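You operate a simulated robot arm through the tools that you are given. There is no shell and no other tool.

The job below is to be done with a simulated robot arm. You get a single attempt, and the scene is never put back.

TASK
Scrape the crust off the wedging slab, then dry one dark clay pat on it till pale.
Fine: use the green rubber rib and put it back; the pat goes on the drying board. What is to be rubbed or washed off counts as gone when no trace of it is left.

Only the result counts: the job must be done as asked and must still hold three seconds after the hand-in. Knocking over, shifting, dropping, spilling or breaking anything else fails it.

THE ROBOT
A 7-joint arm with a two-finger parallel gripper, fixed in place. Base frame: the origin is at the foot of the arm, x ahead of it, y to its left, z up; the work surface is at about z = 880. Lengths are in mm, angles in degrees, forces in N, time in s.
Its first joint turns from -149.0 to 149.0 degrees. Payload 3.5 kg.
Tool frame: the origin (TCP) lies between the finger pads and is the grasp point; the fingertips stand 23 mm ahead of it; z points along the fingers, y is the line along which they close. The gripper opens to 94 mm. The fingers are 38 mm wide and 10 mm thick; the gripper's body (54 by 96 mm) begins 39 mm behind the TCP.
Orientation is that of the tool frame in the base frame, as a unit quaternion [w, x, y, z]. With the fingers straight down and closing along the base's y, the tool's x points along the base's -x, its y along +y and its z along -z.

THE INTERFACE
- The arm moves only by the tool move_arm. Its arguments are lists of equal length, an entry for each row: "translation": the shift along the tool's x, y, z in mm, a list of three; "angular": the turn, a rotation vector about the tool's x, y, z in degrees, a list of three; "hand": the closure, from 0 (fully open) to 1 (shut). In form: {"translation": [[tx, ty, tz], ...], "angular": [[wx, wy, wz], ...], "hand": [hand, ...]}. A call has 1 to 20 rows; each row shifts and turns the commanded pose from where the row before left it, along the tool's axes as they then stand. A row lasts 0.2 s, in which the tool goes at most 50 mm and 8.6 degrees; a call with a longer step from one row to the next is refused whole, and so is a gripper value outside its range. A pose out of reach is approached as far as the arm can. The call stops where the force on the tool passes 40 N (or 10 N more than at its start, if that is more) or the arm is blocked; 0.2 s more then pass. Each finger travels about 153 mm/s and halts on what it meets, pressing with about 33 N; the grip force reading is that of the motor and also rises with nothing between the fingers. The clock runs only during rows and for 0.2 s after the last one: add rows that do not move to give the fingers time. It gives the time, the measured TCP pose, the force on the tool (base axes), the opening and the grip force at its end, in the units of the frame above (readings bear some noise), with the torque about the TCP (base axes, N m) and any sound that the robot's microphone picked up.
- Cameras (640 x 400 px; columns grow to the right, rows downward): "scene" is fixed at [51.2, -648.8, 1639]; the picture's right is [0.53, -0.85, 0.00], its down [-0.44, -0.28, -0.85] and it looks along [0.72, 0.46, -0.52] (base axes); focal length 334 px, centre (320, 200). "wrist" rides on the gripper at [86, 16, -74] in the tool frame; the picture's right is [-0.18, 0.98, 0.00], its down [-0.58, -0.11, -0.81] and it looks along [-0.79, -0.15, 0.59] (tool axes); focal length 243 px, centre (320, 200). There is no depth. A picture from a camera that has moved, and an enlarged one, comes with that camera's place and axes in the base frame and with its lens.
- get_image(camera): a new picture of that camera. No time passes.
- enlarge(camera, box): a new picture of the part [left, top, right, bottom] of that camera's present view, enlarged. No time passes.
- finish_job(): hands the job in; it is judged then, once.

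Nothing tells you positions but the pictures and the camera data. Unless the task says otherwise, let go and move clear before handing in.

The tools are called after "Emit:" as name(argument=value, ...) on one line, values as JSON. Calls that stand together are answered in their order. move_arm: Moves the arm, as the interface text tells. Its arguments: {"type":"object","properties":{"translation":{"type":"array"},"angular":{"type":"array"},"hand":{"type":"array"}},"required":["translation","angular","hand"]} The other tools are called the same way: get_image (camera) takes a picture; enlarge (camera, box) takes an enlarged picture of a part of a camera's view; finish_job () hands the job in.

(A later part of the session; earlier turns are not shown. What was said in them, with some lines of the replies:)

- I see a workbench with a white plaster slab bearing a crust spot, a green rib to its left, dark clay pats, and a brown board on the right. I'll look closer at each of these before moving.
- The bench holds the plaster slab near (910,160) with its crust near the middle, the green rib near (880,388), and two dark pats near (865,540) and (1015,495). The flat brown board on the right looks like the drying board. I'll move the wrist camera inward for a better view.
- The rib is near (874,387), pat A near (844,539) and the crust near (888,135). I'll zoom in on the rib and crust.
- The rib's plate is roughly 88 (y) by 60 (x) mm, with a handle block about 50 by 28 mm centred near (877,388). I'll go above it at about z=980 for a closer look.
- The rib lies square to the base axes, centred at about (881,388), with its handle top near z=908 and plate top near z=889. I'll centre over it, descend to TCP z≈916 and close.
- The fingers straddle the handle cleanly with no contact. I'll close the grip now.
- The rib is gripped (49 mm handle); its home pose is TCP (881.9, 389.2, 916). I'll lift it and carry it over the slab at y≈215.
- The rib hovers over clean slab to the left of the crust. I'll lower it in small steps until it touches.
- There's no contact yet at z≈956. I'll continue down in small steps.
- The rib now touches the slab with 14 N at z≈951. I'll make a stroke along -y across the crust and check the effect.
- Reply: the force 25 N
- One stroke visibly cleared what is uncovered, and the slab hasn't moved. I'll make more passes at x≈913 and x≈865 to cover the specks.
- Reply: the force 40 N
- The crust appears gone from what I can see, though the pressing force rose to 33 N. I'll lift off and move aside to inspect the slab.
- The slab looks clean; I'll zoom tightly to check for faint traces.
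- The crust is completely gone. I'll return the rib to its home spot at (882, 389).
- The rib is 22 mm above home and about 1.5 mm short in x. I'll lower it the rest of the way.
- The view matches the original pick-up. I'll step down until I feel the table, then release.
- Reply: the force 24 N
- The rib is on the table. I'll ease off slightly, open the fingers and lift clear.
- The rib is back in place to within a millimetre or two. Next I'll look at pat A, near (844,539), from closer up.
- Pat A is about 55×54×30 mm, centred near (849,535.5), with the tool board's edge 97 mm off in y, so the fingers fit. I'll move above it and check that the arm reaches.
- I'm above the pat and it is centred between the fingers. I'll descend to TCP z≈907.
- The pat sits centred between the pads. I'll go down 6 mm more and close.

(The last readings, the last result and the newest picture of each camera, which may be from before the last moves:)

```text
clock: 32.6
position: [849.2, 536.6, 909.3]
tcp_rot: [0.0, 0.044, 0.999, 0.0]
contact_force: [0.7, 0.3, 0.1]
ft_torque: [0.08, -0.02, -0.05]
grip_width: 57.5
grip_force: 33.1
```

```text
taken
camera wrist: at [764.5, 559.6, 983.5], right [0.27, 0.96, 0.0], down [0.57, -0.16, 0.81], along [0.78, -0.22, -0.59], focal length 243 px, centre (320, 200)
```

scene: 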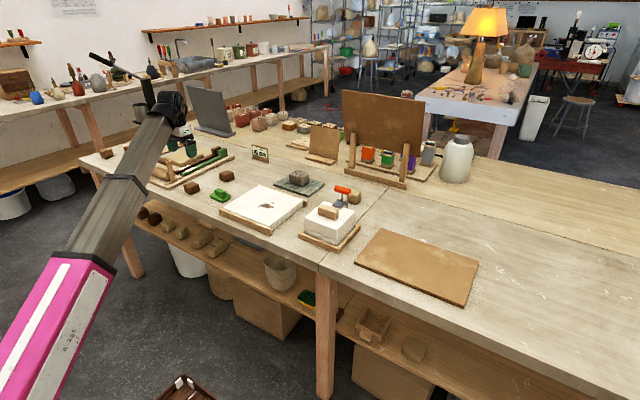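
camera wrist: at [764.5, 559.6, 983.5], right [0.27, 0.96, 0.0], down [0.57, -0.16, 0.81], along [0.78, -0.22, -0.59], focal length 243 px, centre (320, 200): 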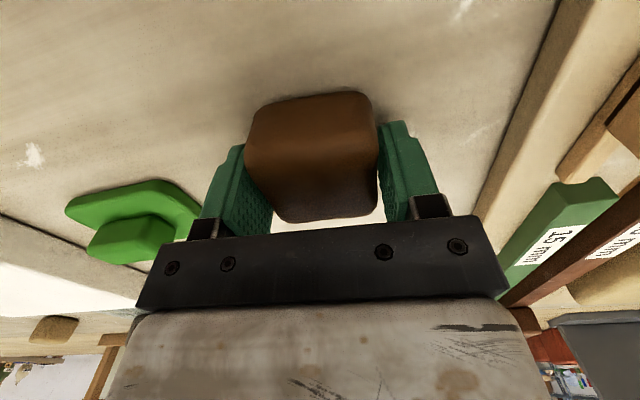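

The pat is gripped. I'll lift it and carry it over to the slab's centre near (897,163).

Emit:
move_arm(translation=[[0, 0, -10], [0, 0, -40], [0, 0, -42], [0, 0, 0], [-5.3, -41.4, 0], [-5.3, -41.4, 0], [-5.3, -41.4, 0], [-5.3, -41.4, 0], [-5.3, -41.4, 0], [-5.3, -41.4, 0], [-5.3, -41.4, 0], [-5.3, -41.4, 0], [-5.3, -41.4, 0], [0, 0, 0], [0, 0, 0]], angular=[[0, 0, 0], [0, 0, 0], [0, 0, 0], [0, 0, -5], [0, 0, 0], [0, 0, 0], [0, 0, 0], [0, 0, 0], [0, 0, 0], [0, 0, 0], [0, 0, 0], [0, 0, 0], [0, 0, 0], [0, 0, 0], [0, 0, 0]], hand=[0.8, 0.8, 0.8, 0.8, 0.8, 0.8, 0.8, 0.8, 0.8, 0.8, 0.8, 0.8, 0.8, 0.8, 0.8])

Emit:
get_image(camera="wrist")

Emit:
enlarge(camera="scene", box=[160, 130, 320, 240])

```text
clock: 35.8
position: [895.3, 164.8, 1002.8]
tcp_rot: [0.001, 0.001, 1.0, 0.0]
contact_force: [0.0, 0.1, -2.4]
ft_torque: [0.01, 0.0, -0.04]
grip_width: 57.9
grip_force: 33.1
```

```text
taken
camera wrist: at [809.3, 181.7, 1077.0], right [0.18, 0.98, 0.0], down [0.58, -0.11, 0.81], along [0.79, -0.15, -0.59], focal length 243 px, centre (320, 200)
```

wrist: 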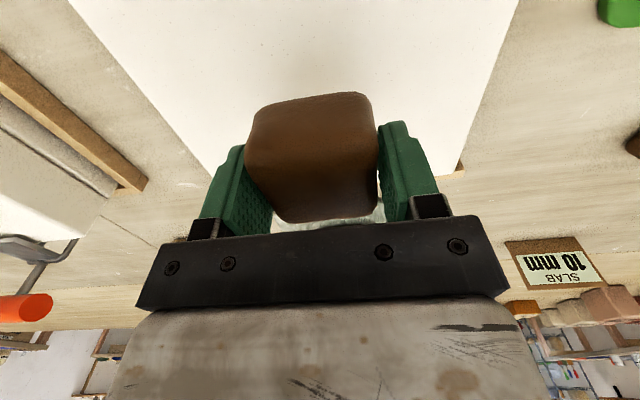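

```text
3.64 times, centred on (240, 185) of scene
camera zoom: at [51.2, -648.8, 1639.0], right [0.53, -0.85, 0.0], down [-0.44, -0.28, -0.85], along [0.72, 0.46, -0.52], focal length 1215 px, centre (611, 254)
```

zoom: 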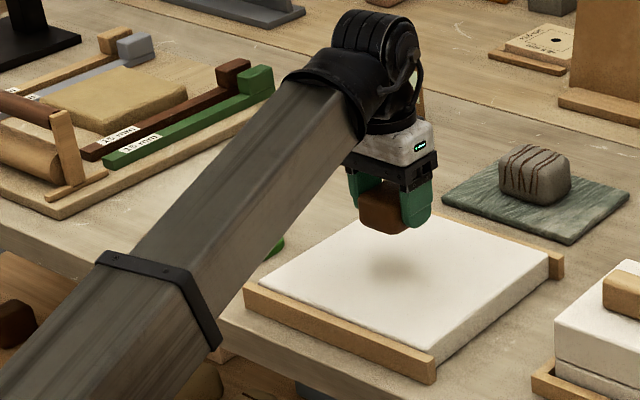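

The pat hovers over the slab's centre. I'll lower it to just above, then step down to contact.

Emit:
move_arm(translation=[[0, 0, 20], [0, 0, 20], [0, 0, 10], [0, 0, 0]], angular=[[0, 0, 0], [0, 0, 0], [0, 0, 0], [0, 0, 0]], hand=[0.8, 0.8, 0.8, 0.8])

Emit:
move_arm(translation=[[0, 0, 2], [0, 0, 2], [0, 0, 0]], angular=[[0, 0, 0], [0, 0, 0], [0, 0, 0]], hand=[0.8, 0.8, 0.8])

Emit:
move_arm(translation=[[0, 0, 1], [0, 0, 1], [0, 0, 0]], angular=[[0, 0, 0], [0, 0, 0], [0, 0, 0]], hand=[0.8, 0.8, 0.8])

Emit:
get_image(camera="wrist")

Emit:
enlarge(camera="scene", box=[220, 160, 320, 230])

```text
clock: 36.8
position: [896.5, 163.8, 952.7]
tcp_rot: [0.0, 0.0, 1.0, -0.001]
contact_force: [0.2, -0.4, -2.3]
ft_torque: [0.03, 0.01, 0.02]
grip_width: 57.5
grip_force: 33.1
```

```text
clock: 37.6
position: [895.3, 163.6, 948.3]
tcp_rot: [0.0, 0.0, 1.0, -0.001]
contact_force: [-0.3, 1.0, -2.9]
ft_torque: [-0.01, 0.0, -0.01]
grip_width: 58.1
grip_force: 33.4
```

```text
clock: 38.4
position: [896.8, 163.3, 947.1]
tcp_rot: [0.0, 0.001, 1.0, -0.001]
contact_force: [-0.1, -0.2, -2.2]
ft_torque: [0.01, -0.01, 0.01]
grip_width: 57.8
grip_force: 33.4
```

```text
taken
camera wrist: at [810.3, 179.6, 1021.3], right [0.18, 0.98, 0.0], down [0.58, -0.11, 0.81], along [0.79, -0.15, -0.59], focal length 243 px, centre (320, 200)
```

wrist: 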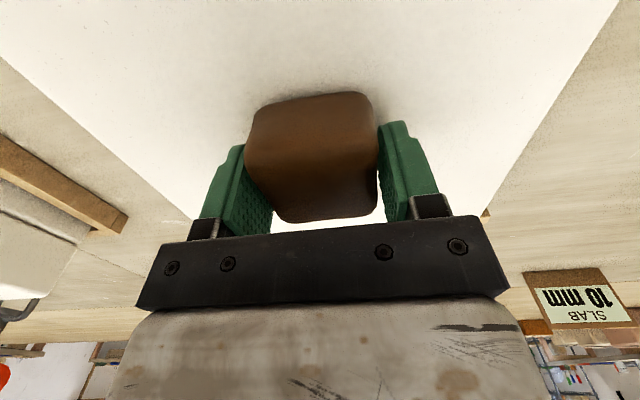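

```text
5.71 times, centred on (270, 195) of scene
camera zoom: at [51.2, -648.8, 1639.0], right [0.53, -0.85, 0.0], down [-0.44, -0.28, -0.85], along [0.72, 0.46, -0.52], focal length 1909 px, centre (606, 229)
```

zoom: 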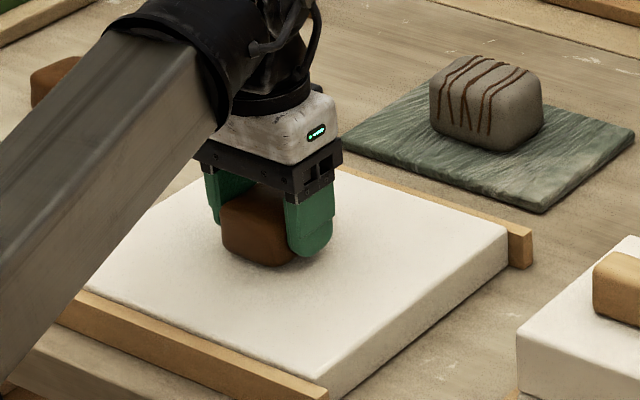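

Emit:
move_arm(translation=[[0, 0, 1], [0, 0, 0]], angular=[[0, 0, 0], [0, 0, 0]], hand=[0.8, 0.8])

Emit:
move_arm(translation=[[0, 0, 0.8], [0, 0, 0]], angular=[[0, 0, 0], [0, 0, 0]], hand=[0.8, 0.8])

Emit:
move_arm(translation=[[0, 0, 0.7], [0, 0, 0]], angular=[[0, 0, 0], [0, 0, 0]], hand=[0.8, 0.8])

```text
clock: 39.0
position: [897.9, 163.8, 946.3]
tcp_rot: [0.0, 0.0, 1.0, 0.0]
contact_force: [0.2, 0.1, -2.2]
ft_torque: [0.01, -0.02, 0.03]
grip_width: 57.6
grip_force: 33.1
```

```text
clock: 39.6
position: [895.7, 164.7, 943.9]
tcp_rot: [0.0, 0.0, 1.0, 0.0]
contact_force: [-0.6, 0.7, -2.6]
ft_torque: [0.03, -0.03, 0.0]
grip_width: 57.9
grip_force: 33.1
```

```text
clock: 40.2
position: [897.0, 164.2, 944.9]
tcp_rot: [0.0, 0.0, 1.0, 0.0]
contact_force: [0.3, 0.1, -1.8]
ft_torque: [-0.01, -0.01, -0.01]
grip_width: 58.0
grip_force: 33.4
```

Emit:
move_arm(translation=[[0, 0, 0.6], [0, 0, 0]], angular=[[0, 0, 0], [0, 0, 0]], hand=[0.8, 0.8])

Emit:
move_arm(translation=[[0, 0, 0.6], [0, 0, 0]], angular=[[0, 0, 0], [0, 0, 0]], hand=[0.8, 0.8])

```text
clock: 40.8
position: [896.9, 164.1, 943.4]
tcp_rot: [0.0, 0.0, 1.0, 0.0]
contact_force: [0.5, -1.1, 1.1]
ft_torque: [0.07, -0.01, -0.03]
grip_width: 57.7
grip_force: 32.9
```

```text
clock: 41.4
position: [897.5, 163.0, 943.7]
tcp_rot: [0.002, 0.0, 1.0, 0.0]
contact_force: [5.7, 3.0, 21.4]
ft_torque: [0.0, 0.52, -0.02]
grip_width: 57.8
grip_force: 32.6
```

The pat is resting on the slab. I'll ease off, release and lift the gripper away to watch it dry.

Emit:
move_arm(translation=[[0, 0, -0.6], [0, 0, 0], [0, 0, 0], [0, 0, 0], [0, 0, 0]], angular=[[0, 0, 0], [0, 0, 0], [0, 0, 0], [0, 0, 0], [0, 0, 0]], hand=[0.8, 0.3, 0.1, 0, 0])

Emit:
move_arm(translation=[[0, 0, -5], [0, 0, -20], [0, 0, -40], [0, 0, -20], [0, 0, 0]], angular=[[0, 0, 0], [0, 0, 0], [0, 0, 0], [0, 0, 0], [0, 0, 0]], hand=[0, 0, 0, 0, 0])

Emit:
get_image(camera="wrist")

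Emit:
enlarge(camera="scene", box=[220, 160, 320, 230])

```text
clock: 42.6
position: [896.3, 163.6, 943.6]
tcp_rot: [0.001, 0.0, 1.0, 0.0]
contact_force: [0.2, -0.3, 0.6]
ft_torque: [0.01, 0.0, 0.01]
grip_width: 93.8
grip_force: 0.1
```

```text
clock: 43.8
position: [896.8, 162.3, 1029.6]
tcp_rot: [0.0, 0.0, 1.0, 0.0]
contact_force: [0.0, 0.2, 0.4]
ft_torque: [0.0, 0.0, -0.01]
grip_width: 94.0
grip_force: 0.0
```

```text
taken
camera wrist: at [810.8, 179.8, 1103.8], right [0.18, 0.98, 0.0], down [0.58, -0.11, 0.81], along [0.79, -0.15, -0.59], focal length 243 px, centre (320, 200)
```

wrist: 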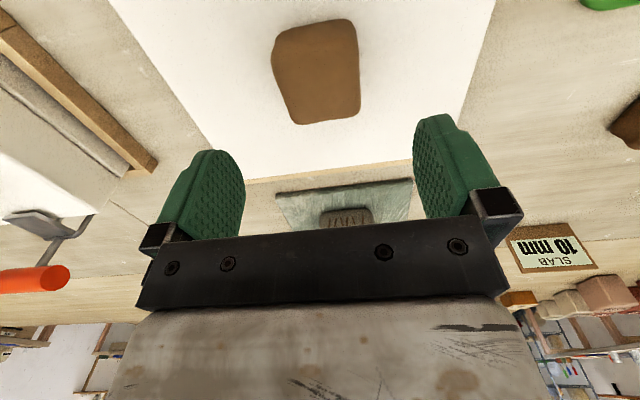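

```text
5.71 times, centred on (270, 195) of scene
camera zoom: at [51.2, -648.8, 1639.0], right [0.53, -0.85, 0.0], down [-0.44, -0.28, -0.85], along [0.72, 0.46, -0.52], focal length 1909 px, centre (606, 229)
```

zoom: 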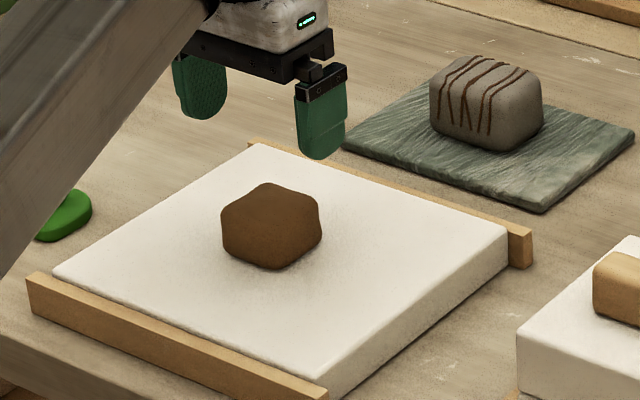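

The pat is released on the slab and may be lightening already. While it dries, I'll move to view the drying board on the right.

Emit:
move_arm(translation=[[0, 0, -40], [11.5, -44.7, -1], [11.5, -44.7, -1], [11.5, -44.7, -1], [11.5, -44.7, -1], [11.5, -44.7, -1], [11.5, -44.7, -1], [11.5, -44.7, -1], [11.5, -44.7, -1], [11.5, -44.7, -1], [11.5, -44.7, -1], [11.5, -44.7, -1], [0, 0, 0]], angular=[[0, 0, 0], [0, 0, 0], [0, 0, 0], [0, 0, 0], [0, 0, 0], [0, 0, 0], [0, 0, 0], [0, 0, 0], [0, 0, 0], [0, 0, 0], [0, 0, 0], [0, 0, 0], [0, 0, 0]], hand=[0, 0, 0, 0, 0, 0, 0, 0, 0, 0, 0, 0, 0])

Emit:
get_image(camera="wrist")

Emit:
get_image(camera="scene")

Emit:
enlarge(camera="scene", box=[220, 160, 320, 230])

```text
clock: 45.7
position: [811.7, -172.8, 1077.6]
tcp_rot: [0.004, 0.004, 1.0, 0.0]
contact_force: [-1.0, -1.5, 0.2]
ft_torque: [0.04, -0.05, 0.08]
grip_width: 93.7
grip_force: 0.1
stopped in row 9: the force on the tool passed its limit at 48 N (the readings are from after the stop); the commanded pose is now the measured one
```

```text
taken
camera wrist: at [725.3, -155.9, 1151.3], right [0.19, 0.98, 0.0], down [0.57, -0.11, 0.81], along [0.8, -0.15, -0.59], focal length 243 px, centre (320, 200)
```

wrist: 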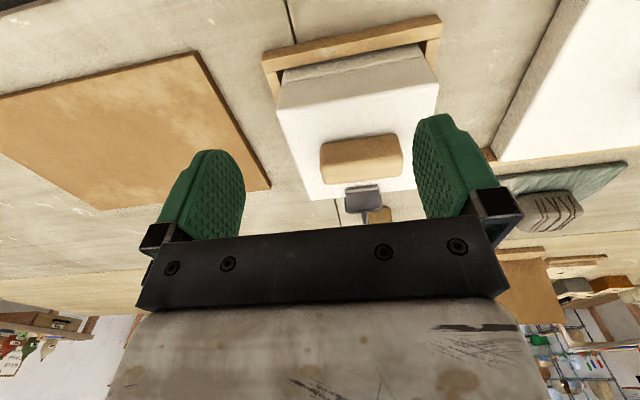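

```text
taken
```

scene: 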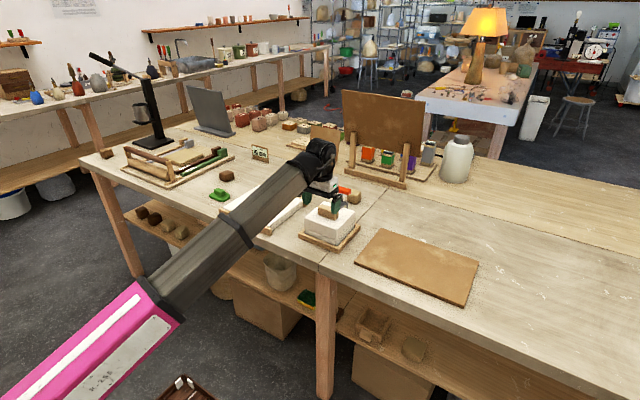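

```text
5.71 times, centred on (270, 195) of scene
camera zoom: at [51.2, -648.8, 1639.0], right [0.53, -0.85, 0.0], down [-0.44, -0.28, -0.85], along [0.72, 0.46, -0.52], focal length 1909 px, centre (606, 229)
```

zoom: 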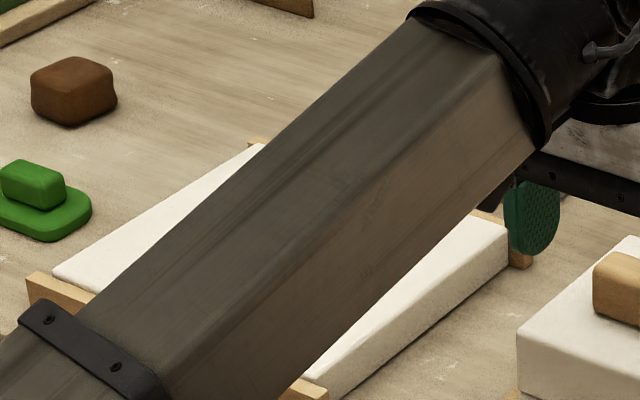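

The motion stopped on a force spike near (812,-173,1078). I need to find out what it touched before moving on.

Emit:
enlarge(camera="scene", box=[290, 150, 390, 260])

Emit:
enlarge(camera="wrist", box=[250, 10, 500, 240])

Emit:
enlarge(camera="scene", box=[200, 120, 400, 260])

```text
3.64 times, centred on (340, 205) of scene
camera zoom: at [51.2, -648.8, 1639.0], right [0.53, -0.85, 0.0], down [-0.44, -0.28, -0.85], along [0.72, 0.46, -0.52], focal length 1215 px, centre (247, 182)
```

zoom: 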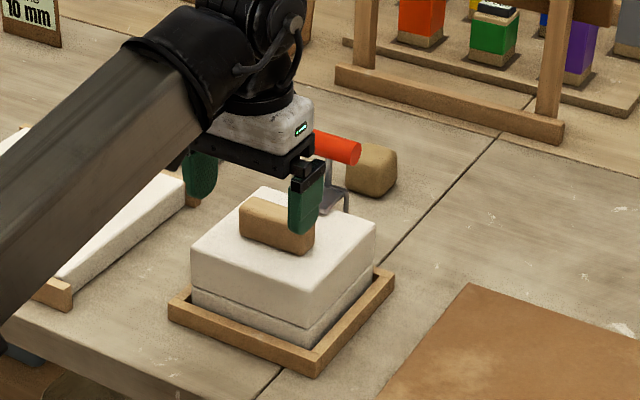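

```text
1.74 times, centred on (375, 125) of wrist
camera zoom: at [725.3, -155.9, 1151.3], right [0.19, 0.98, 0.0], down [0.57, -0.11, 0.81], along [0.8, -0.15, -0.59], focal length 422 px, centre (224, 330)
```

zoom: 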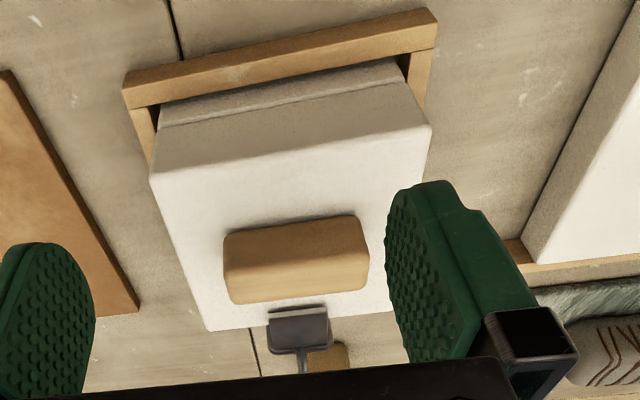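

```text
2.86 times, centred on (300, 190) of scene
camera zoom: at [51.2, -648.8, 1639.0], right [0.53, -0.85, 0.0], down [-0.44, -0.28, -0.85], along [0.72, 0.46, -0.52], focal length 954 px, centre (377, 229)
```

zoom: 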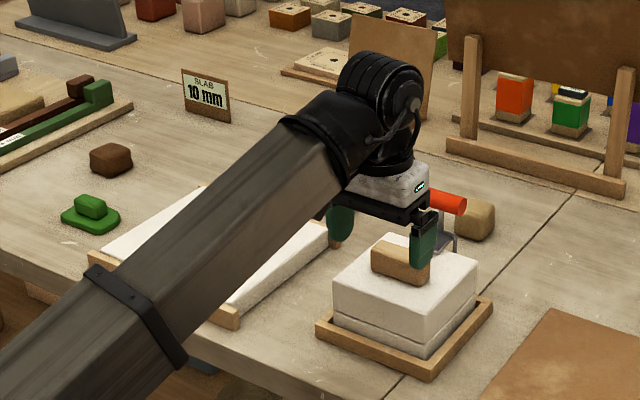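

Nothing appears displaced: the red tool, the tan block and the stack are all at their earlier pixel positions. I'll rise a little and go on more slowly, watching the force.

Emit:
move_arm(translation=[[0, 0, -10], [0, 0, -10], [0, 0, -10], [0, 0, 0]], angular=[[0, 0, 0], [0, 0, 0], [0, 0, 0], [0, 0, 0]], hand=[0, 0, 0, 0])

Emit:
move_arm(translation=[[5, -10, 0], [5, -15, 0], [5, -15, 0], [0, 0, 0]], angular=[[0, 0, 0], [0, 0, 0], [0, 0, 0], [0, 0, 0]], hand=[0, 0, 0, 0])

Emit:
get_image(camera="scene")

```text
clock: 46.2
position: [813.7, -172.8, 1088.7]
tcp_rot: [0.009, 0.004, 1.0, -0.002]
contact_force: [5.5, -2.2, -12.7]
ft_torque: [-0.17, -0.65, 0.01]
grip_width: 94.1
grip_force: 0.1
stopped in row 2: the force on the tool passed its limit at 48 N (the readings are from after the stop); the commanded pose is now the measured one
```

```text
clock: 47.0
position: [800.4, -208.0, 1089.3]
tcp_rot: [0.011, 0.003, 1.0, -0.001]
contact_force: [2.4, -1.8, -7.6]
ft_torque: [0.05, -0.42, 0.18]
grip_width: 94.1
grip_force: 0.2
stopped in row 3: the force on the tool passed its limit at 42 N (the readings are from after the stop); the commanded pose is now the measured one
```

```text
taken
```

scene: 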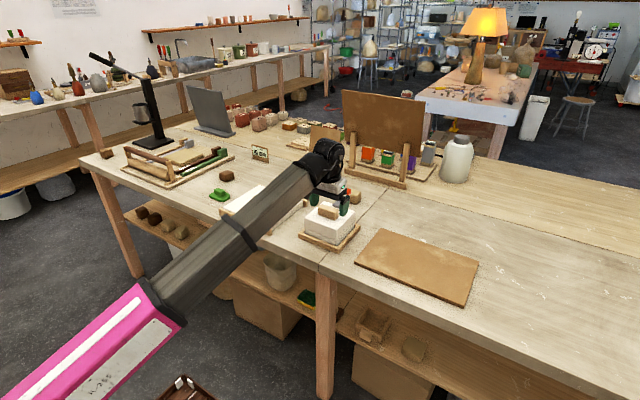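

Emit:
enlarge(camera="scene", box=[270, 110, 390, 250])

Emit:
get_image(camera="wrist")

Emit:
enlarge(camera="scene", box=[0, 100, 360, 400])

```text
2.86 times, centred on (330, 180) of scene
camera zoom: at [51.2, -648.8, 1639.0], right [0.53, -0.85, 0.0], down [-0.44, -0.28, -0.85], along [0.72, 0.46, -0.52], focal length 954 px, centre (291, 257)
```

zoom: 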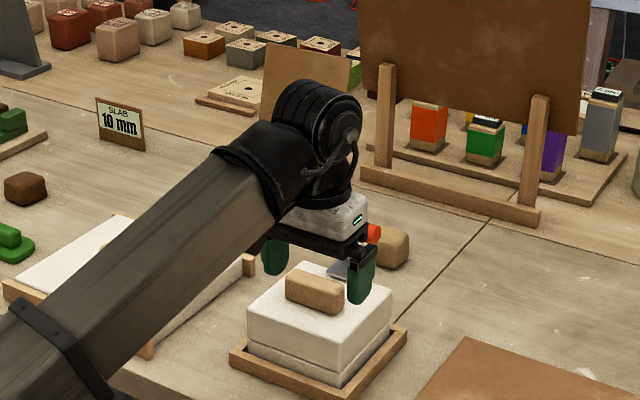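

```text
taken
camera wrist: at [713.0, -190.8, 1161.4], right [0.19, 0.98, 0.0], down [0.56, -0.11, 0.82], along [0.8, -0.16, -0.57], focal length 243 px, centre (320, 200)
```

wrist: 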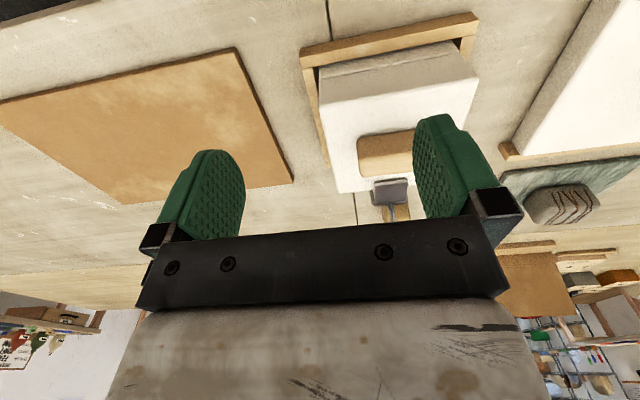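

```text
1.33 times, centred on (180, 250) of scene
camera zoom: at [51.2, -648.8, 1639.0], right [0.53, -0.85, 0.0], down [-0.44, -0.28, -0.85], along [0.72, 0.46, -0.52], focal length 445 px, centre (507, 133)
```

zoom: 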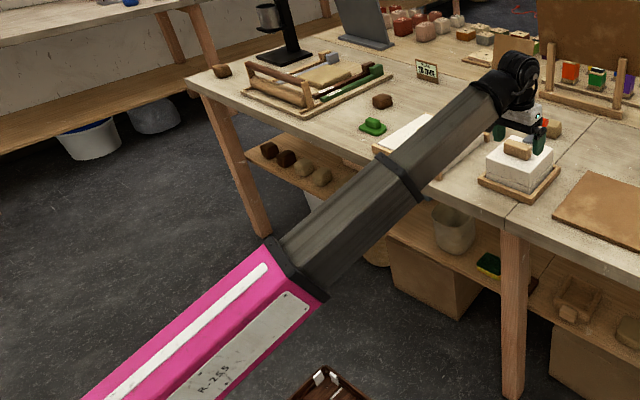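

The force points down on the tool when it rises, and the tool orientation is being pushed off by about 1.3°. So the arm itself is near a wrist or joint limit in this folded pose, and it isn't touching the scene. I'll move outward and lower, where it has room.

Emit:
move_arm(translation=[[-8, -10, 6], [-14, -16, 7], [-14, -16, 7], [-14, -16, 7], [0, 0, 0]], angular=[[0, 0, 0], [0, 0, 0], [0, 0, 0], [0, 0, 0], [0, 0, 0]], hand=[0, 0, 0, 0, 0])

Emit:
get_image(camera="wrist")

Emit:
get_image(camera="scene")

```text
clock: 48.2
position: [852.3, -266.7, 1064.1]
tcp_rot: [0.01, 0.005, 1.0, -0.002]
contact_force: [-0.2, -0.7, -0.2]
ft_torque: [0.02, -0.03, -0.02]
grip_width: 94.2
grip_force: 0.0
```

```text
taken
camera wrist: at [765.4, -249.0, 1136.9], right [0.19, 0.98, 0.0], down [0.56, -0.11, 0.82], along [0.8, -0.16, -0.58], focal length 243 px, centre (320, 200)
```

wrist: 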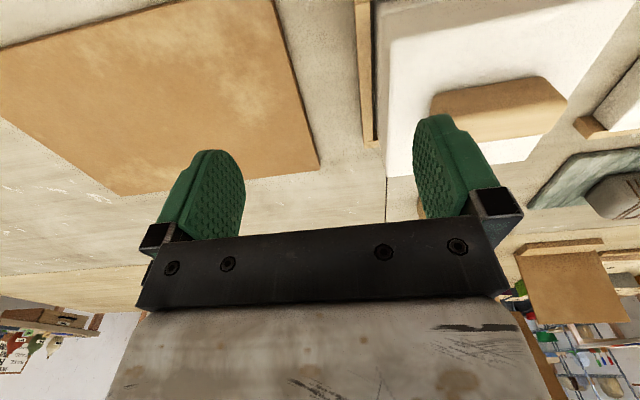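

```text
taken
```

scene: 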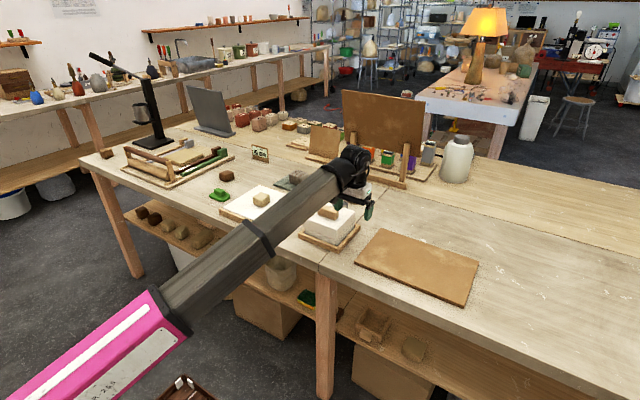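

The force is back to zero, and the pat on the slab already looks pale in the distance. I'll zoom in on it.

Emit:
enlarge(camera="scene", box=[200, 160, 300, 230])

Emit:
enlarge(camera="scene", box=[130, 150, 290, 260])

Emit:
enlarge(camera="scene", box=[290, 150, 490, 310])

```text
5.71 times, centred on (250, 195) of scene
camera zoom: at [51.2, -648.8, 1639.0], right [0.53, -0.85, 0.0], down [-0.44, -0.28, -0.85], along [0.72, 0.46, -0.52], focal length 1909 px, centre (720, 229)
```

zoom: 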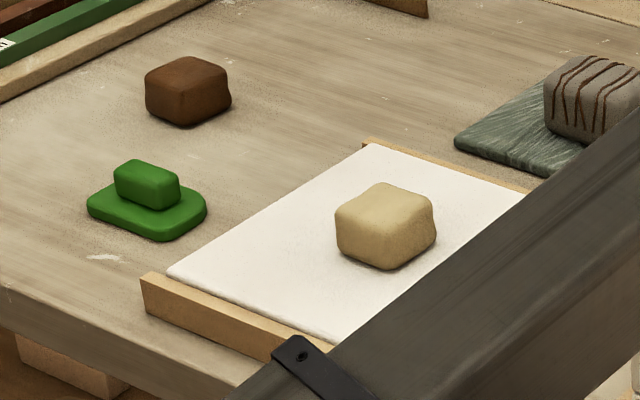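

```text
3.64 times, centred on (210, 205) of scene
camera zoom: at [51.2, -648.8, 1639.0], right [0.53, -0.85, 0.0], down [-0.44, -0.28, -0.85], along [0.72, 0.46, -0.52], focal length 1215 px, centre (720, 182)
```

zoom: 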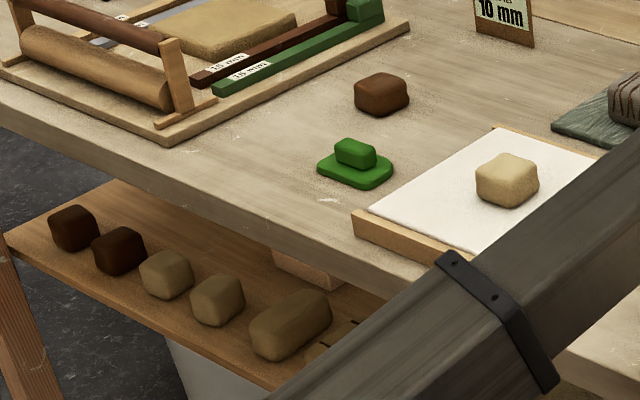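

```text
2.50 times, centred on (390, 230) of scene
camera zoom: at [51.2, -648.8, 1639.0], right [0.53, -0.85, 0.0], down [-0.44, -0.28, -0.85], along [0.72, 0.46, -0.52], focal length 835 px, centre (145, 125)
```

zoom: 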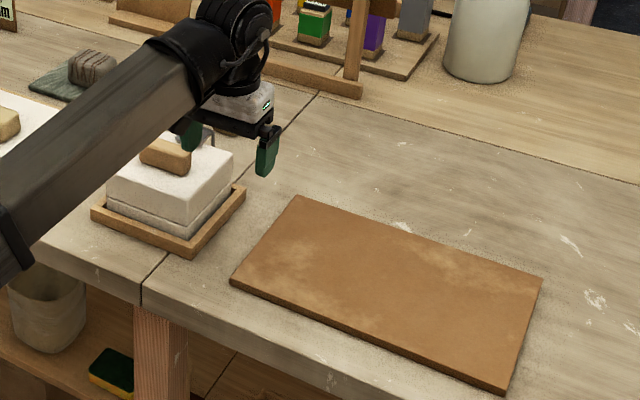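

The pat is now pale cream. The last shelf piece looks cracked, so over-drying may be possible and I'll fetch the pat straight away, along a wide path with the tilt corrected.

Emit:
move_arm(translation=[[-2, 10, 0], [-3.9, 38.2, 0], [-3.9, 38.2, 0], [-3.9, 38.2, 0], [-3.9, 38.2, 0], [-3.9, 38.2, 0], [-3.9, 38.2, 0], [-3.9, 38.2, 7], [-3.9, 38.2, 7], [-3.9, 38.2, 7], [-3.9, 38.2, 7], [-3.9, 38.2, 7], [0, 0, 25], [0, 0, 0]], angular=[[0, 1.2, -0.57], [0, 0, 0], [0, 0, 0], [0, 0, 0], [0, 0, 0], [0, 0, 0], [0, 0, 0], [0, 0, 0], [0, 0, 0], [0, 0, 0], [0, 0, 0], [0, 0, 0], [0, 0, 0], [0, 0, 0]], hand=[0, 0, 0, 0, 0, 0, 0, 0, 0, 0, 0, 0, 0, 0])

Emit:
get_image(camera="wrist")

Emit:
enlarge(camera="scene", box=[220, 160, 320, 230])

```text
clock: 51.2
position: [893.3, 161.8, 1001.4]
tcp_rot: [-0.001, 0.0, 1.0, -0.001]
contact_force: [0.7, -0.5, 0.6]
ft_torque: [0.02, 0.03, 0.0]
grip_width: 93.9
grip_force: 0.1
```

```text
taken
camera wrist: at [807.0, 178.2, 1076.8], right [0.18, 0.98, 0.0], down [0.58, -0.11, 0.81], along [0.79, -0.15, -0.59], focal length 243 px, centre (320, 200)
```

wrist: 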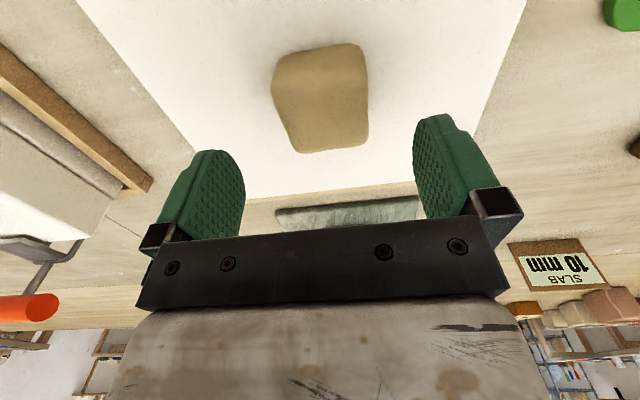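

```text
5.71 times, centred on (270, 195) of scene
camera zoom: at [51.2, -648.8, 1639.0], right [0.53, -0.85, 0.0], down [-0.44, -0.28, -0.85], along [0.72, 0.46, -0.52], focal length 1909 px, centre (606, 229)
```

zoom: 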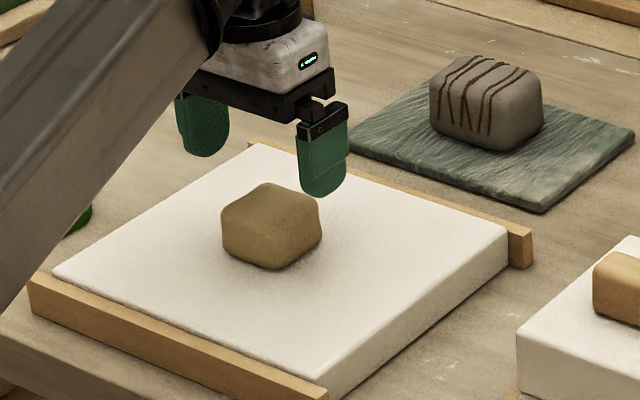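

The pat is uniformly pale and uncracked. I'll descend over it and grip it now.

Emit:
move_arm(translation=[[-3, 1.5, 20], [0, 0, 22], [0, 0, 14], [0, 0, 0], [0, 0, 0], [0, 0, 0], [0, 0, 0]], angular=[[0, 0, 0], [0, 0, 0], [0, 0, 0], [0, 0, 0], [0, 0, 0], [0, 0, 0], [0, 0, 0]], hand=[0, 0, 0, 0, 0.4, 0.8, 0.8])

Emit:
get_image(camera="wrist")

```text
clock: 52.8
position: [895.7, 165.0, 945.5]
tcp_rot: [-0.001, 0.0, 1.0, -0.001]
contact_force: [0.2, -0.3, 0.5]
ft_torque: [0.03, -0.02, -0.01]
grip_width: 57.8
grip_force: 33.3
```

```text
taken
camera wrist: at [809.7, 181.7, 1019.7], right [0.18, 0.98, 0.0], down [0.58, -0.11, 0.81], along [0.79, -0.15, -0.59], focal length 243 px, centre (320, 200)
```

wrist: 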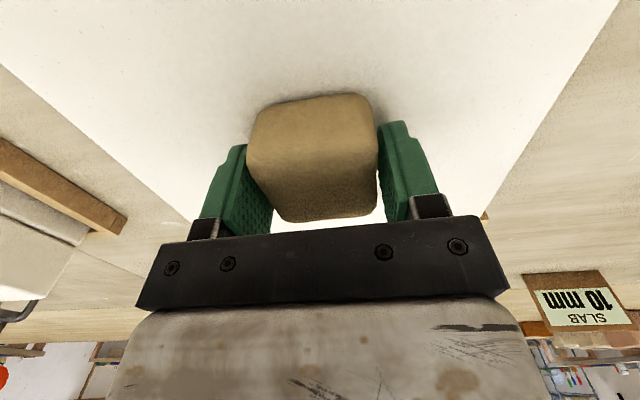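

The pale pat is gripped. I'll lift it straight up and carry it along x≈895, over the stack with clearance, toward the drying board.

Emit:
move_arm(translation=[[0, 0, -8], [0, 0, -35], [0, 0, -40], [0, 0, -27], [0, -35, 0], [0, -38, 0], [0, -38, 0], [0, -38, 0], [0, 0, 0]], angular=[[0, 0, 0], [0, 0, 0], [0, 0, 0], [0, 0, 0], [0, 0, 0], [0, 0, 0], [0, 0, 0], [0, 0, 0], [0, 0, 0]], hand=[0.8, 0.8, 0.8, 0.8, 0.8, 0.8, 0.8, 0.8, 0.8])

Emit:
get_image(camera="wrist")

Emit:
get_image(camera="scene")

```text
clock: 54.8
position: [896.1, 14.5, 1053.0]
tcp_rot: [-0.001, 0.0, 1.0, -0.002]
contact_force: [-0.3, 0.7, -2.1]
ft_torque: [0.01, -0.03, -0.01]
grip_width: 58.0
grip_force: 32.7
```

```text
taken
camera wrist: at [811.4, 30.8, 1128.7], right [0.18, 0.98, 0.0], down [0.58, -0.11, 0.81], along [0.79, -0.15, -0.59], focal length 243 px, centre (320, 200)
```

wrist: 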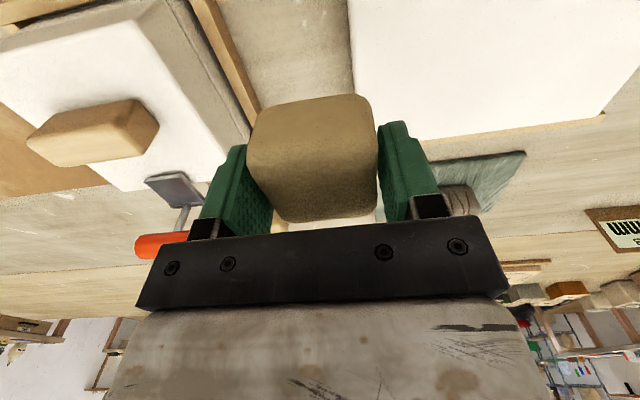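

```text
taken
```

scene: 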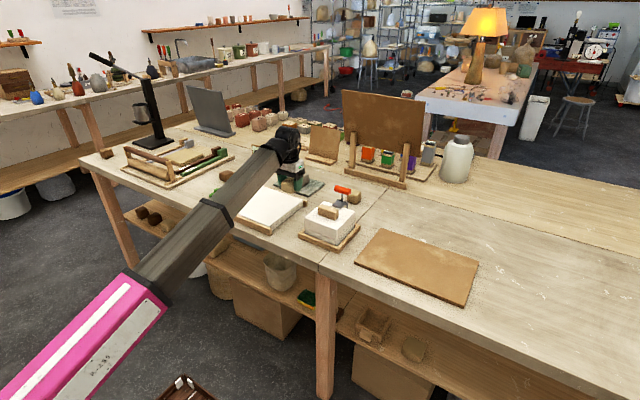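

The pat is held firmly. The red handle is at about (996,-156,1028), so I'll shift slightly to x≈884 for clearance and continue to the board.

Emit:
move_arm(translation=[[4, -25, -3], [4, -35, -2], [4, -35, 0], [0, -35, 0], [0, -35, 0], [0, -35, 0], [0, -35, 0], [0, -35, 0], [0, -35, 0], [3, -35, 0], [3, -30, 0], [3, -22, 0], [0, 0, 0], [0, 0, 0]], angular=[[0, 0, 0], [0, 0, 0], [0, 0, 0], [0, 0, 0], [0, 0, 0], [0, 0, 0], [0, 0, 0], [0, 0, 0], [0, 0, 0], [0, 0, 0], [0, 0, 0], [0, 0, 0], [0, 0, 0], [0, 0, 0]], hand=[0.8, 0.8, 0.8, 0.8, 0.8, 0.8, 0.8, 0.8, 0.8, 0.8, 0.8, 0.8, 0.8, 0.8])

Emit:
get_image(camera="wrist")

Emit:
get_image(camera="scene")

```text
clock: 57.8
position: [876.9, -376.7, 1064.4]
tcp_rot: [-0.001, 0.0, 1.0, -0.002]
contact_force: [0.7, 0.3, -2.6]
ft_torque: [0.01, -0.02, 0.02]
grip_width: 57.7
grip_force: 33.0
```

```text
taken
camera wrist: at [791.0, -359.8, 1139.0], right [0.18, 0.98, 0.0], down [0.58, -0.11, 0.81], along [0.79, -0.15, -0.59], focal length 243 px, centre (320, 200)
```

wrist: 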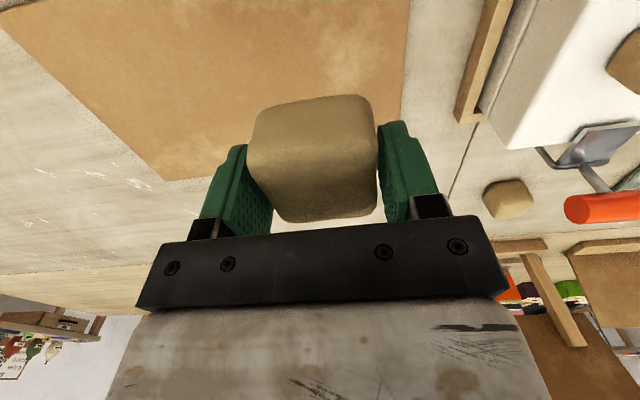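

```text
taken
```

scene: 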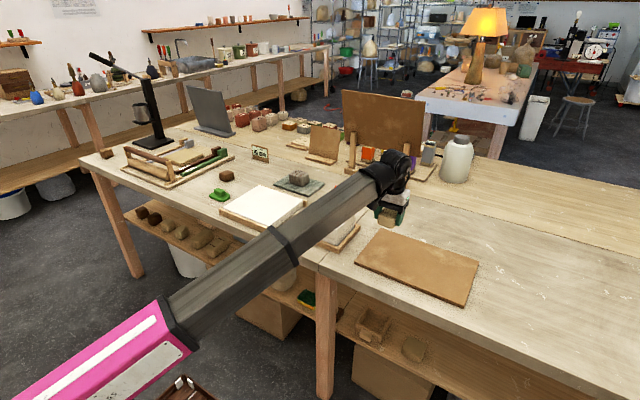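

The pat is above the drying board, well inside its edges. I'll descend, slowing down near the surface.

Emit:
move_arm(translation=[[0, 0, 20], [0, 0, 30], [0, 0, 30], [0, 0, 25], [0, 0, 15], [0, 0, 10], [0, 0, 0]], angular=[[0, 0, 0], [0, 0, 0], [0, 0, 0], [0, 0, 0], [0, 0, 0], [0, 0, 0], [0, 0, 0]], hand=[0.8, 0.8, 0.8, 0.8, 0.8, 0.8, 0.8])

Emit:
get_image(camera="wrist")

Emit:
enlarge(camera="scene", box=[340, 170, 480, 270])

```text
clock: 59.4
position: [877.2, -378.7, 933.0]
tcp_rot: [0.0, -0.001, 1.0, -0.002]
contact_force: [-0.2, 0.5, -1.4]
ft_torque: [0.02, -0.01, 0.01]
grip_width: 57.7
grip_force: 33.7
```

```text
taken
camera wrist: at [790.4, -362.1, 1007.0], right [0.18, 0.98, 0.0], down [0.58, -0.11, 0.81], along [0.79, -0.15, -0.59], focal length 243 px, centre (320, 200)
```

wrist: 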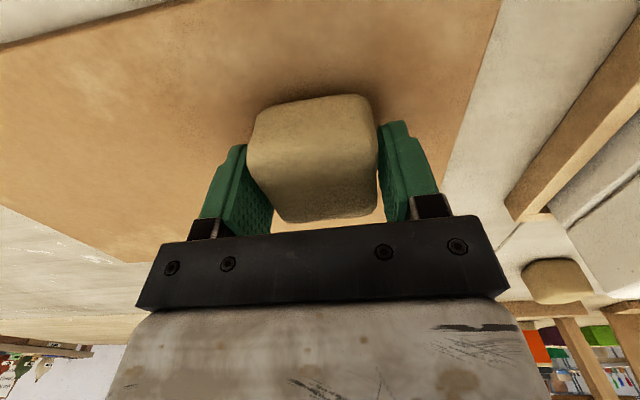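

```text
4.00 times, centred on (410, 220) of scene
camera zoom: at [51.2, -648.8, 1639.0], right [0.53, -0.85, 0.0], down [-0.44, -0.28, -0.85], along [0.72, 0.46, -0.52], focal length 1336 px, centre (-40, 120)
```

zoom: 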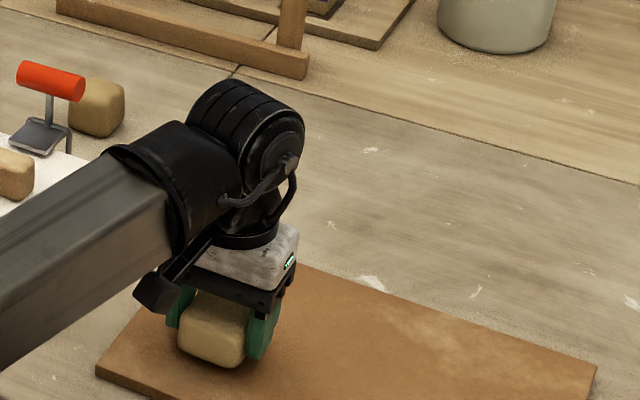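

The pat hovers about 12 mm above the board. I'll step down to contact.

Emit:
move_arm(translation=[[0, 0, 3], [0, 0, 3], [0, 0, 2], [0, 0, 0]], angular=[[0, 0, 0], [0, 0, 0], [0, 0, 0], [0, 0, 0]], hand=[0.8, 0.8, 0.8, 0.8])

Emit:
move_arm(translation=[[0, 0, 1], [0, 0, 1], [0, 0, 0]], angular=[[0, 0, 0], [0, 0, 0], [0, 0, 0]], hand=[0.8, 0.8, 0.8])

Emit:
move_arm(translation=[[0, 0, 1], [0, 0, 0]], angular=[[0, 0, 0], [0, 0, 0]], hand=[0.8, 0.8])

```text
clock: 60.4
position: [877.3, -378.1, 924.5]
tcp_rot: [-0.001, 0.0, 1.0, -0.002]
contact_force: [-0.1, -0.8, -1.9]
ft_torque: [-0.01, 0.03, 0.02]
grip_width: 57.7
grip_force: 33.2
```

```text
clock: 61.2
position: [878.4, -378.7, 924.4]
tcp_rot: [0.0, 0.001, 1.0, -0.002]
contact_force: [3.5, -5.1, 26.2]
ft_torque: [0.36, 0.06, -0.02]
grip_width: 58.1
grip_force: 33.0
```

```text
clock: 61.8
position: [877.3, -376.6, 920.7]
tcp_rot: [0.0, 0.001, 1.0, -0.002]
contact_force: [6.2, -10.4, 29.8]
ft_torque: [0.04, -0.1, -0.03]
grip_width: 57.6
grip_force: 33.1
```

The pat is on the board with about 30 N of press. I'll ease up, then open and retreat.

Emit:
move_arm(translation=[[0, 0, -0.7], [0, 0, 0]], angular=[[0, 0, 0], [0, 0, 0]], hand=[0.8, 0.8])

Emit:
move_arm(translation=[[0, 0, -0.4], [0, 0, 0]], angular=[[0, 0, 0], [0, 0, 0]], hand=[0.8, 0.8])

```text
clock: 62.4
position: [877.2, -377.5, 922.4]
tcp_rot: [0.0, 0.0, 1.0, -0.002]
contact_force: [8.5, -11.5, 25.1]
ft_torque: [-0.39, -0.39, 0.0]
grip_width: 57.8
grip_force: 33.0
```

```text
clock: 63.0
position: [876.3, -376.3, 922.2]
tcp_rot: [-0.001, 0.001, 1.0, -0.001]
contact_force: [3.8, -3.4, 9.7]
ft_torque: [-0.42, -0.42, 0.03]
grip_width: 57.7
grip_force: 33.3
```

Emit:
move_arm(translation=[[0, 0, 0], [0, 0, 0], [0, 0, 0], [0, 0, 0]], angular=[[0, 0, 0], [0, 0, 0], [0, 0, 0], [0, 0, 0]], hand=[0.3, 0.15, 0, 0])

Emit:
move_arm(translation=[[0, 0, -5], [0, 0, -20], [0, 0, -40], [0, 0, -30], [0, 0, 0]], angular=[[0, 0, 0], [0, 0, 0], [0, 0, 0], [0, 0, 0], [0, 0, 0]], hand=[0, 0, 0, 0, 0])

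Emit:
get_image(camera="wrist")

Emit:
get_image(camera="scene")

Emit:
enlarge(camera="scene", box=[320, 170, 490, 310])

Emit:
enlarge(camera="scene", box=[150, 140, 330, 250])

```text
clock: 64.0
position: [876.5, -376.9, 922.5]
tcp_rot: [-0.001, 0.0, 1.0, -0.002]
contact_force: [0.8, 0.5, 0.5]
ft_torque: [-0.02, 0.0, 0.01]
grip_width: 94.2
grip_force: 0.1
```

```text
clock: 65.2
position: [878.2, -376.3, 1017.7]
tcp_rot: [-0.002, -0.001, 1.0, -0.002]
contact_force: [0.7, -0.1, -0.7]
ft_torque: [-0.01, 0.01, 0.0]
grip_width: 94.1
grip_force: 0.1
```

```text
taken
camera wrist: at [791.4, -361.0, 1092.6], right [0.18, 0.98, 0.0], down [0.58, -0.11, 0.81], along [0.79, -0.15, -0.59], focal length 243 px, centre (320, 200)
```

wrist: 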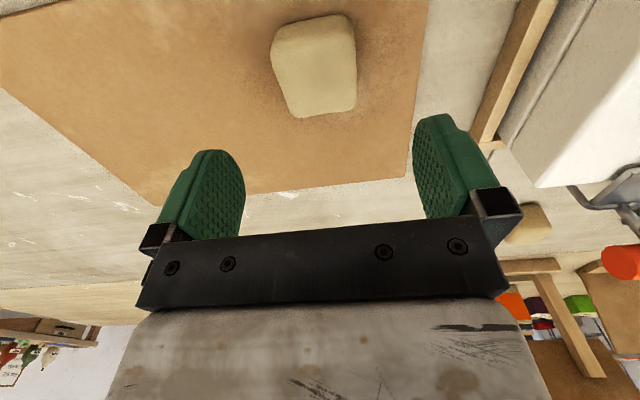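

```text
taken
```

scene: 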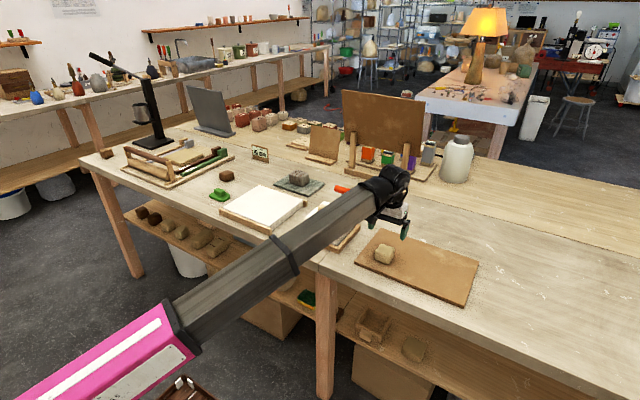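

```text
2.86 times, centred on (405, 240) of scene
camera zoom: at [51.2, -648.8, 1639.0], right [0.53, -0.85, 0.0], down [-0.44, -0.28, -0.85], along [0.72, 0.46, -0.52], focal length 954 px, centre (77, 86)
```

zoom: 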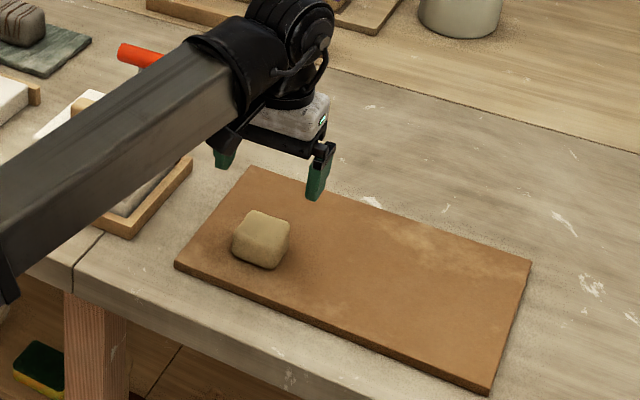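

```text
3.56 times, centred on (240, 195) of scene
camera zoom: at [51.2, -648.8, 1639.0], right [0.53, -0.85, 0.0], down [-0.44, -0.28, -0.85], along [0.72, 0.46, -0.52], focal length 1188 px, centre (604, 218)
```

zoom: 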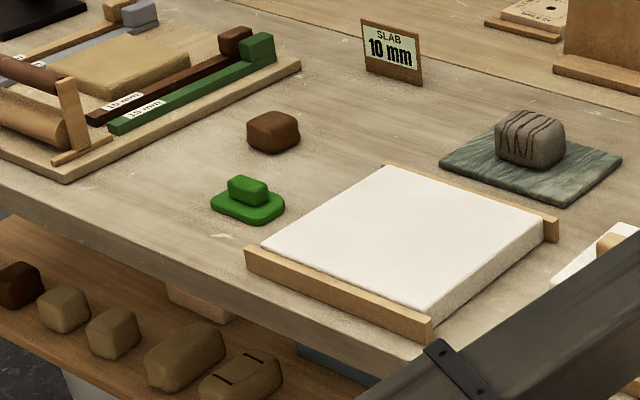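

The pale pat sits on the drying board, the rib is in place and the slab looks clean. I'll do a last close check of each before handing in.

Emit:
enlarge(camera="scene", box=[205, 175, 315, 240])

Emit:
enlarge(camera="scene", box=[360, 230, 420, 275])

Emit:
enlarge(camera="wrist", box=[240, 0, 400, 130])

```text
5.82 times, centred on (260, 208) of scene
camera zoom: at [51.2, -648.8, 1639.0], right [0.53, -0.85, 0.0], down [-0.44, -0.28, -0.85], along [0.72, 0.46, -0.52], focal length 1943 px, centre (669, 156)
```

zoom: 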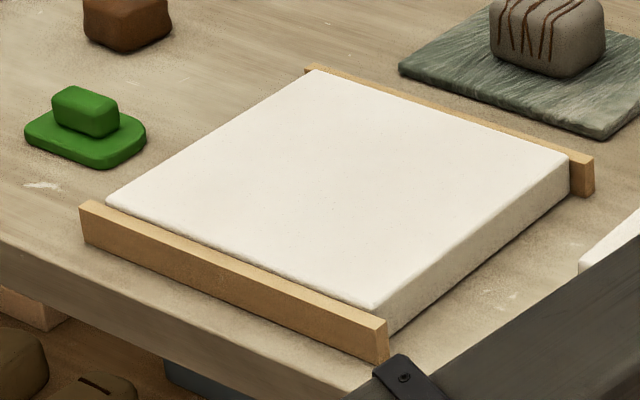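

```text
8.89 times, centred on (390, 252) of scene
camera zoom: at [51.2, -648.8, 1639.0], right [0.53, -0.85, 0.0], down [-0.44, -0.28, -0.85], along [0.72, 0.46, -0.52], focal length 2969 px, centre (-302, -267)
```

zoom: 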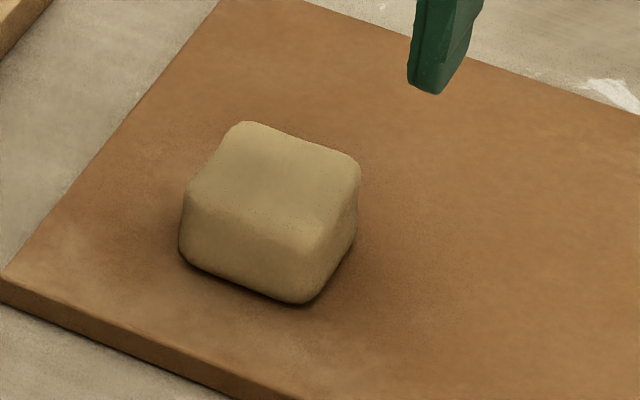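

```text
3.08 times, centred on (320, 65) of wrist
camera zoom: at [791.4, -361.0, 1092.6], right [0.18, 0.98, 0.0], down [0.58, -0.11, 0.81], along [0.79, -0.15, -0.59], focal length 746 px, centre (320, 615)
```

zoom: 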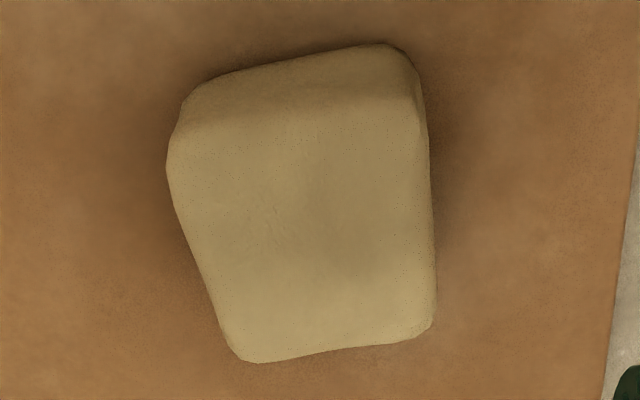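

The slab is spotless, the rib is back in place, and the pale pat rests flat and uncracked on the drying board with the gripper well clear. I'm handing in the job.

Emit:
finish_job()

```text
The job is handed in.
```

The job is handed in. No result came back, so this is what the last pictures showed.

- **Slab:** the crust is gone, and the close-up view shows no trace of it.
- **Green rib:** it is back in its original spot, within a millimetre or two.
- **Clay pat:** the dark pat I could reach turned from dark to pale on the slab within about seven seconds. It now sits flat and uncracked on the brown board to the right, which I took to be the drying board.

While I was moving towards the board, the arm stopped three times on force spikes of 42–48 N, near the white block stack with the red-handled tool. I found no contact with anything. The arm seems to have reached one of its own limits in that folded pose. After the first stop the red tool and the tan block were exactly where they had been. I didn't get a clear view of the whole stack afterwards, because the arm was in the way.
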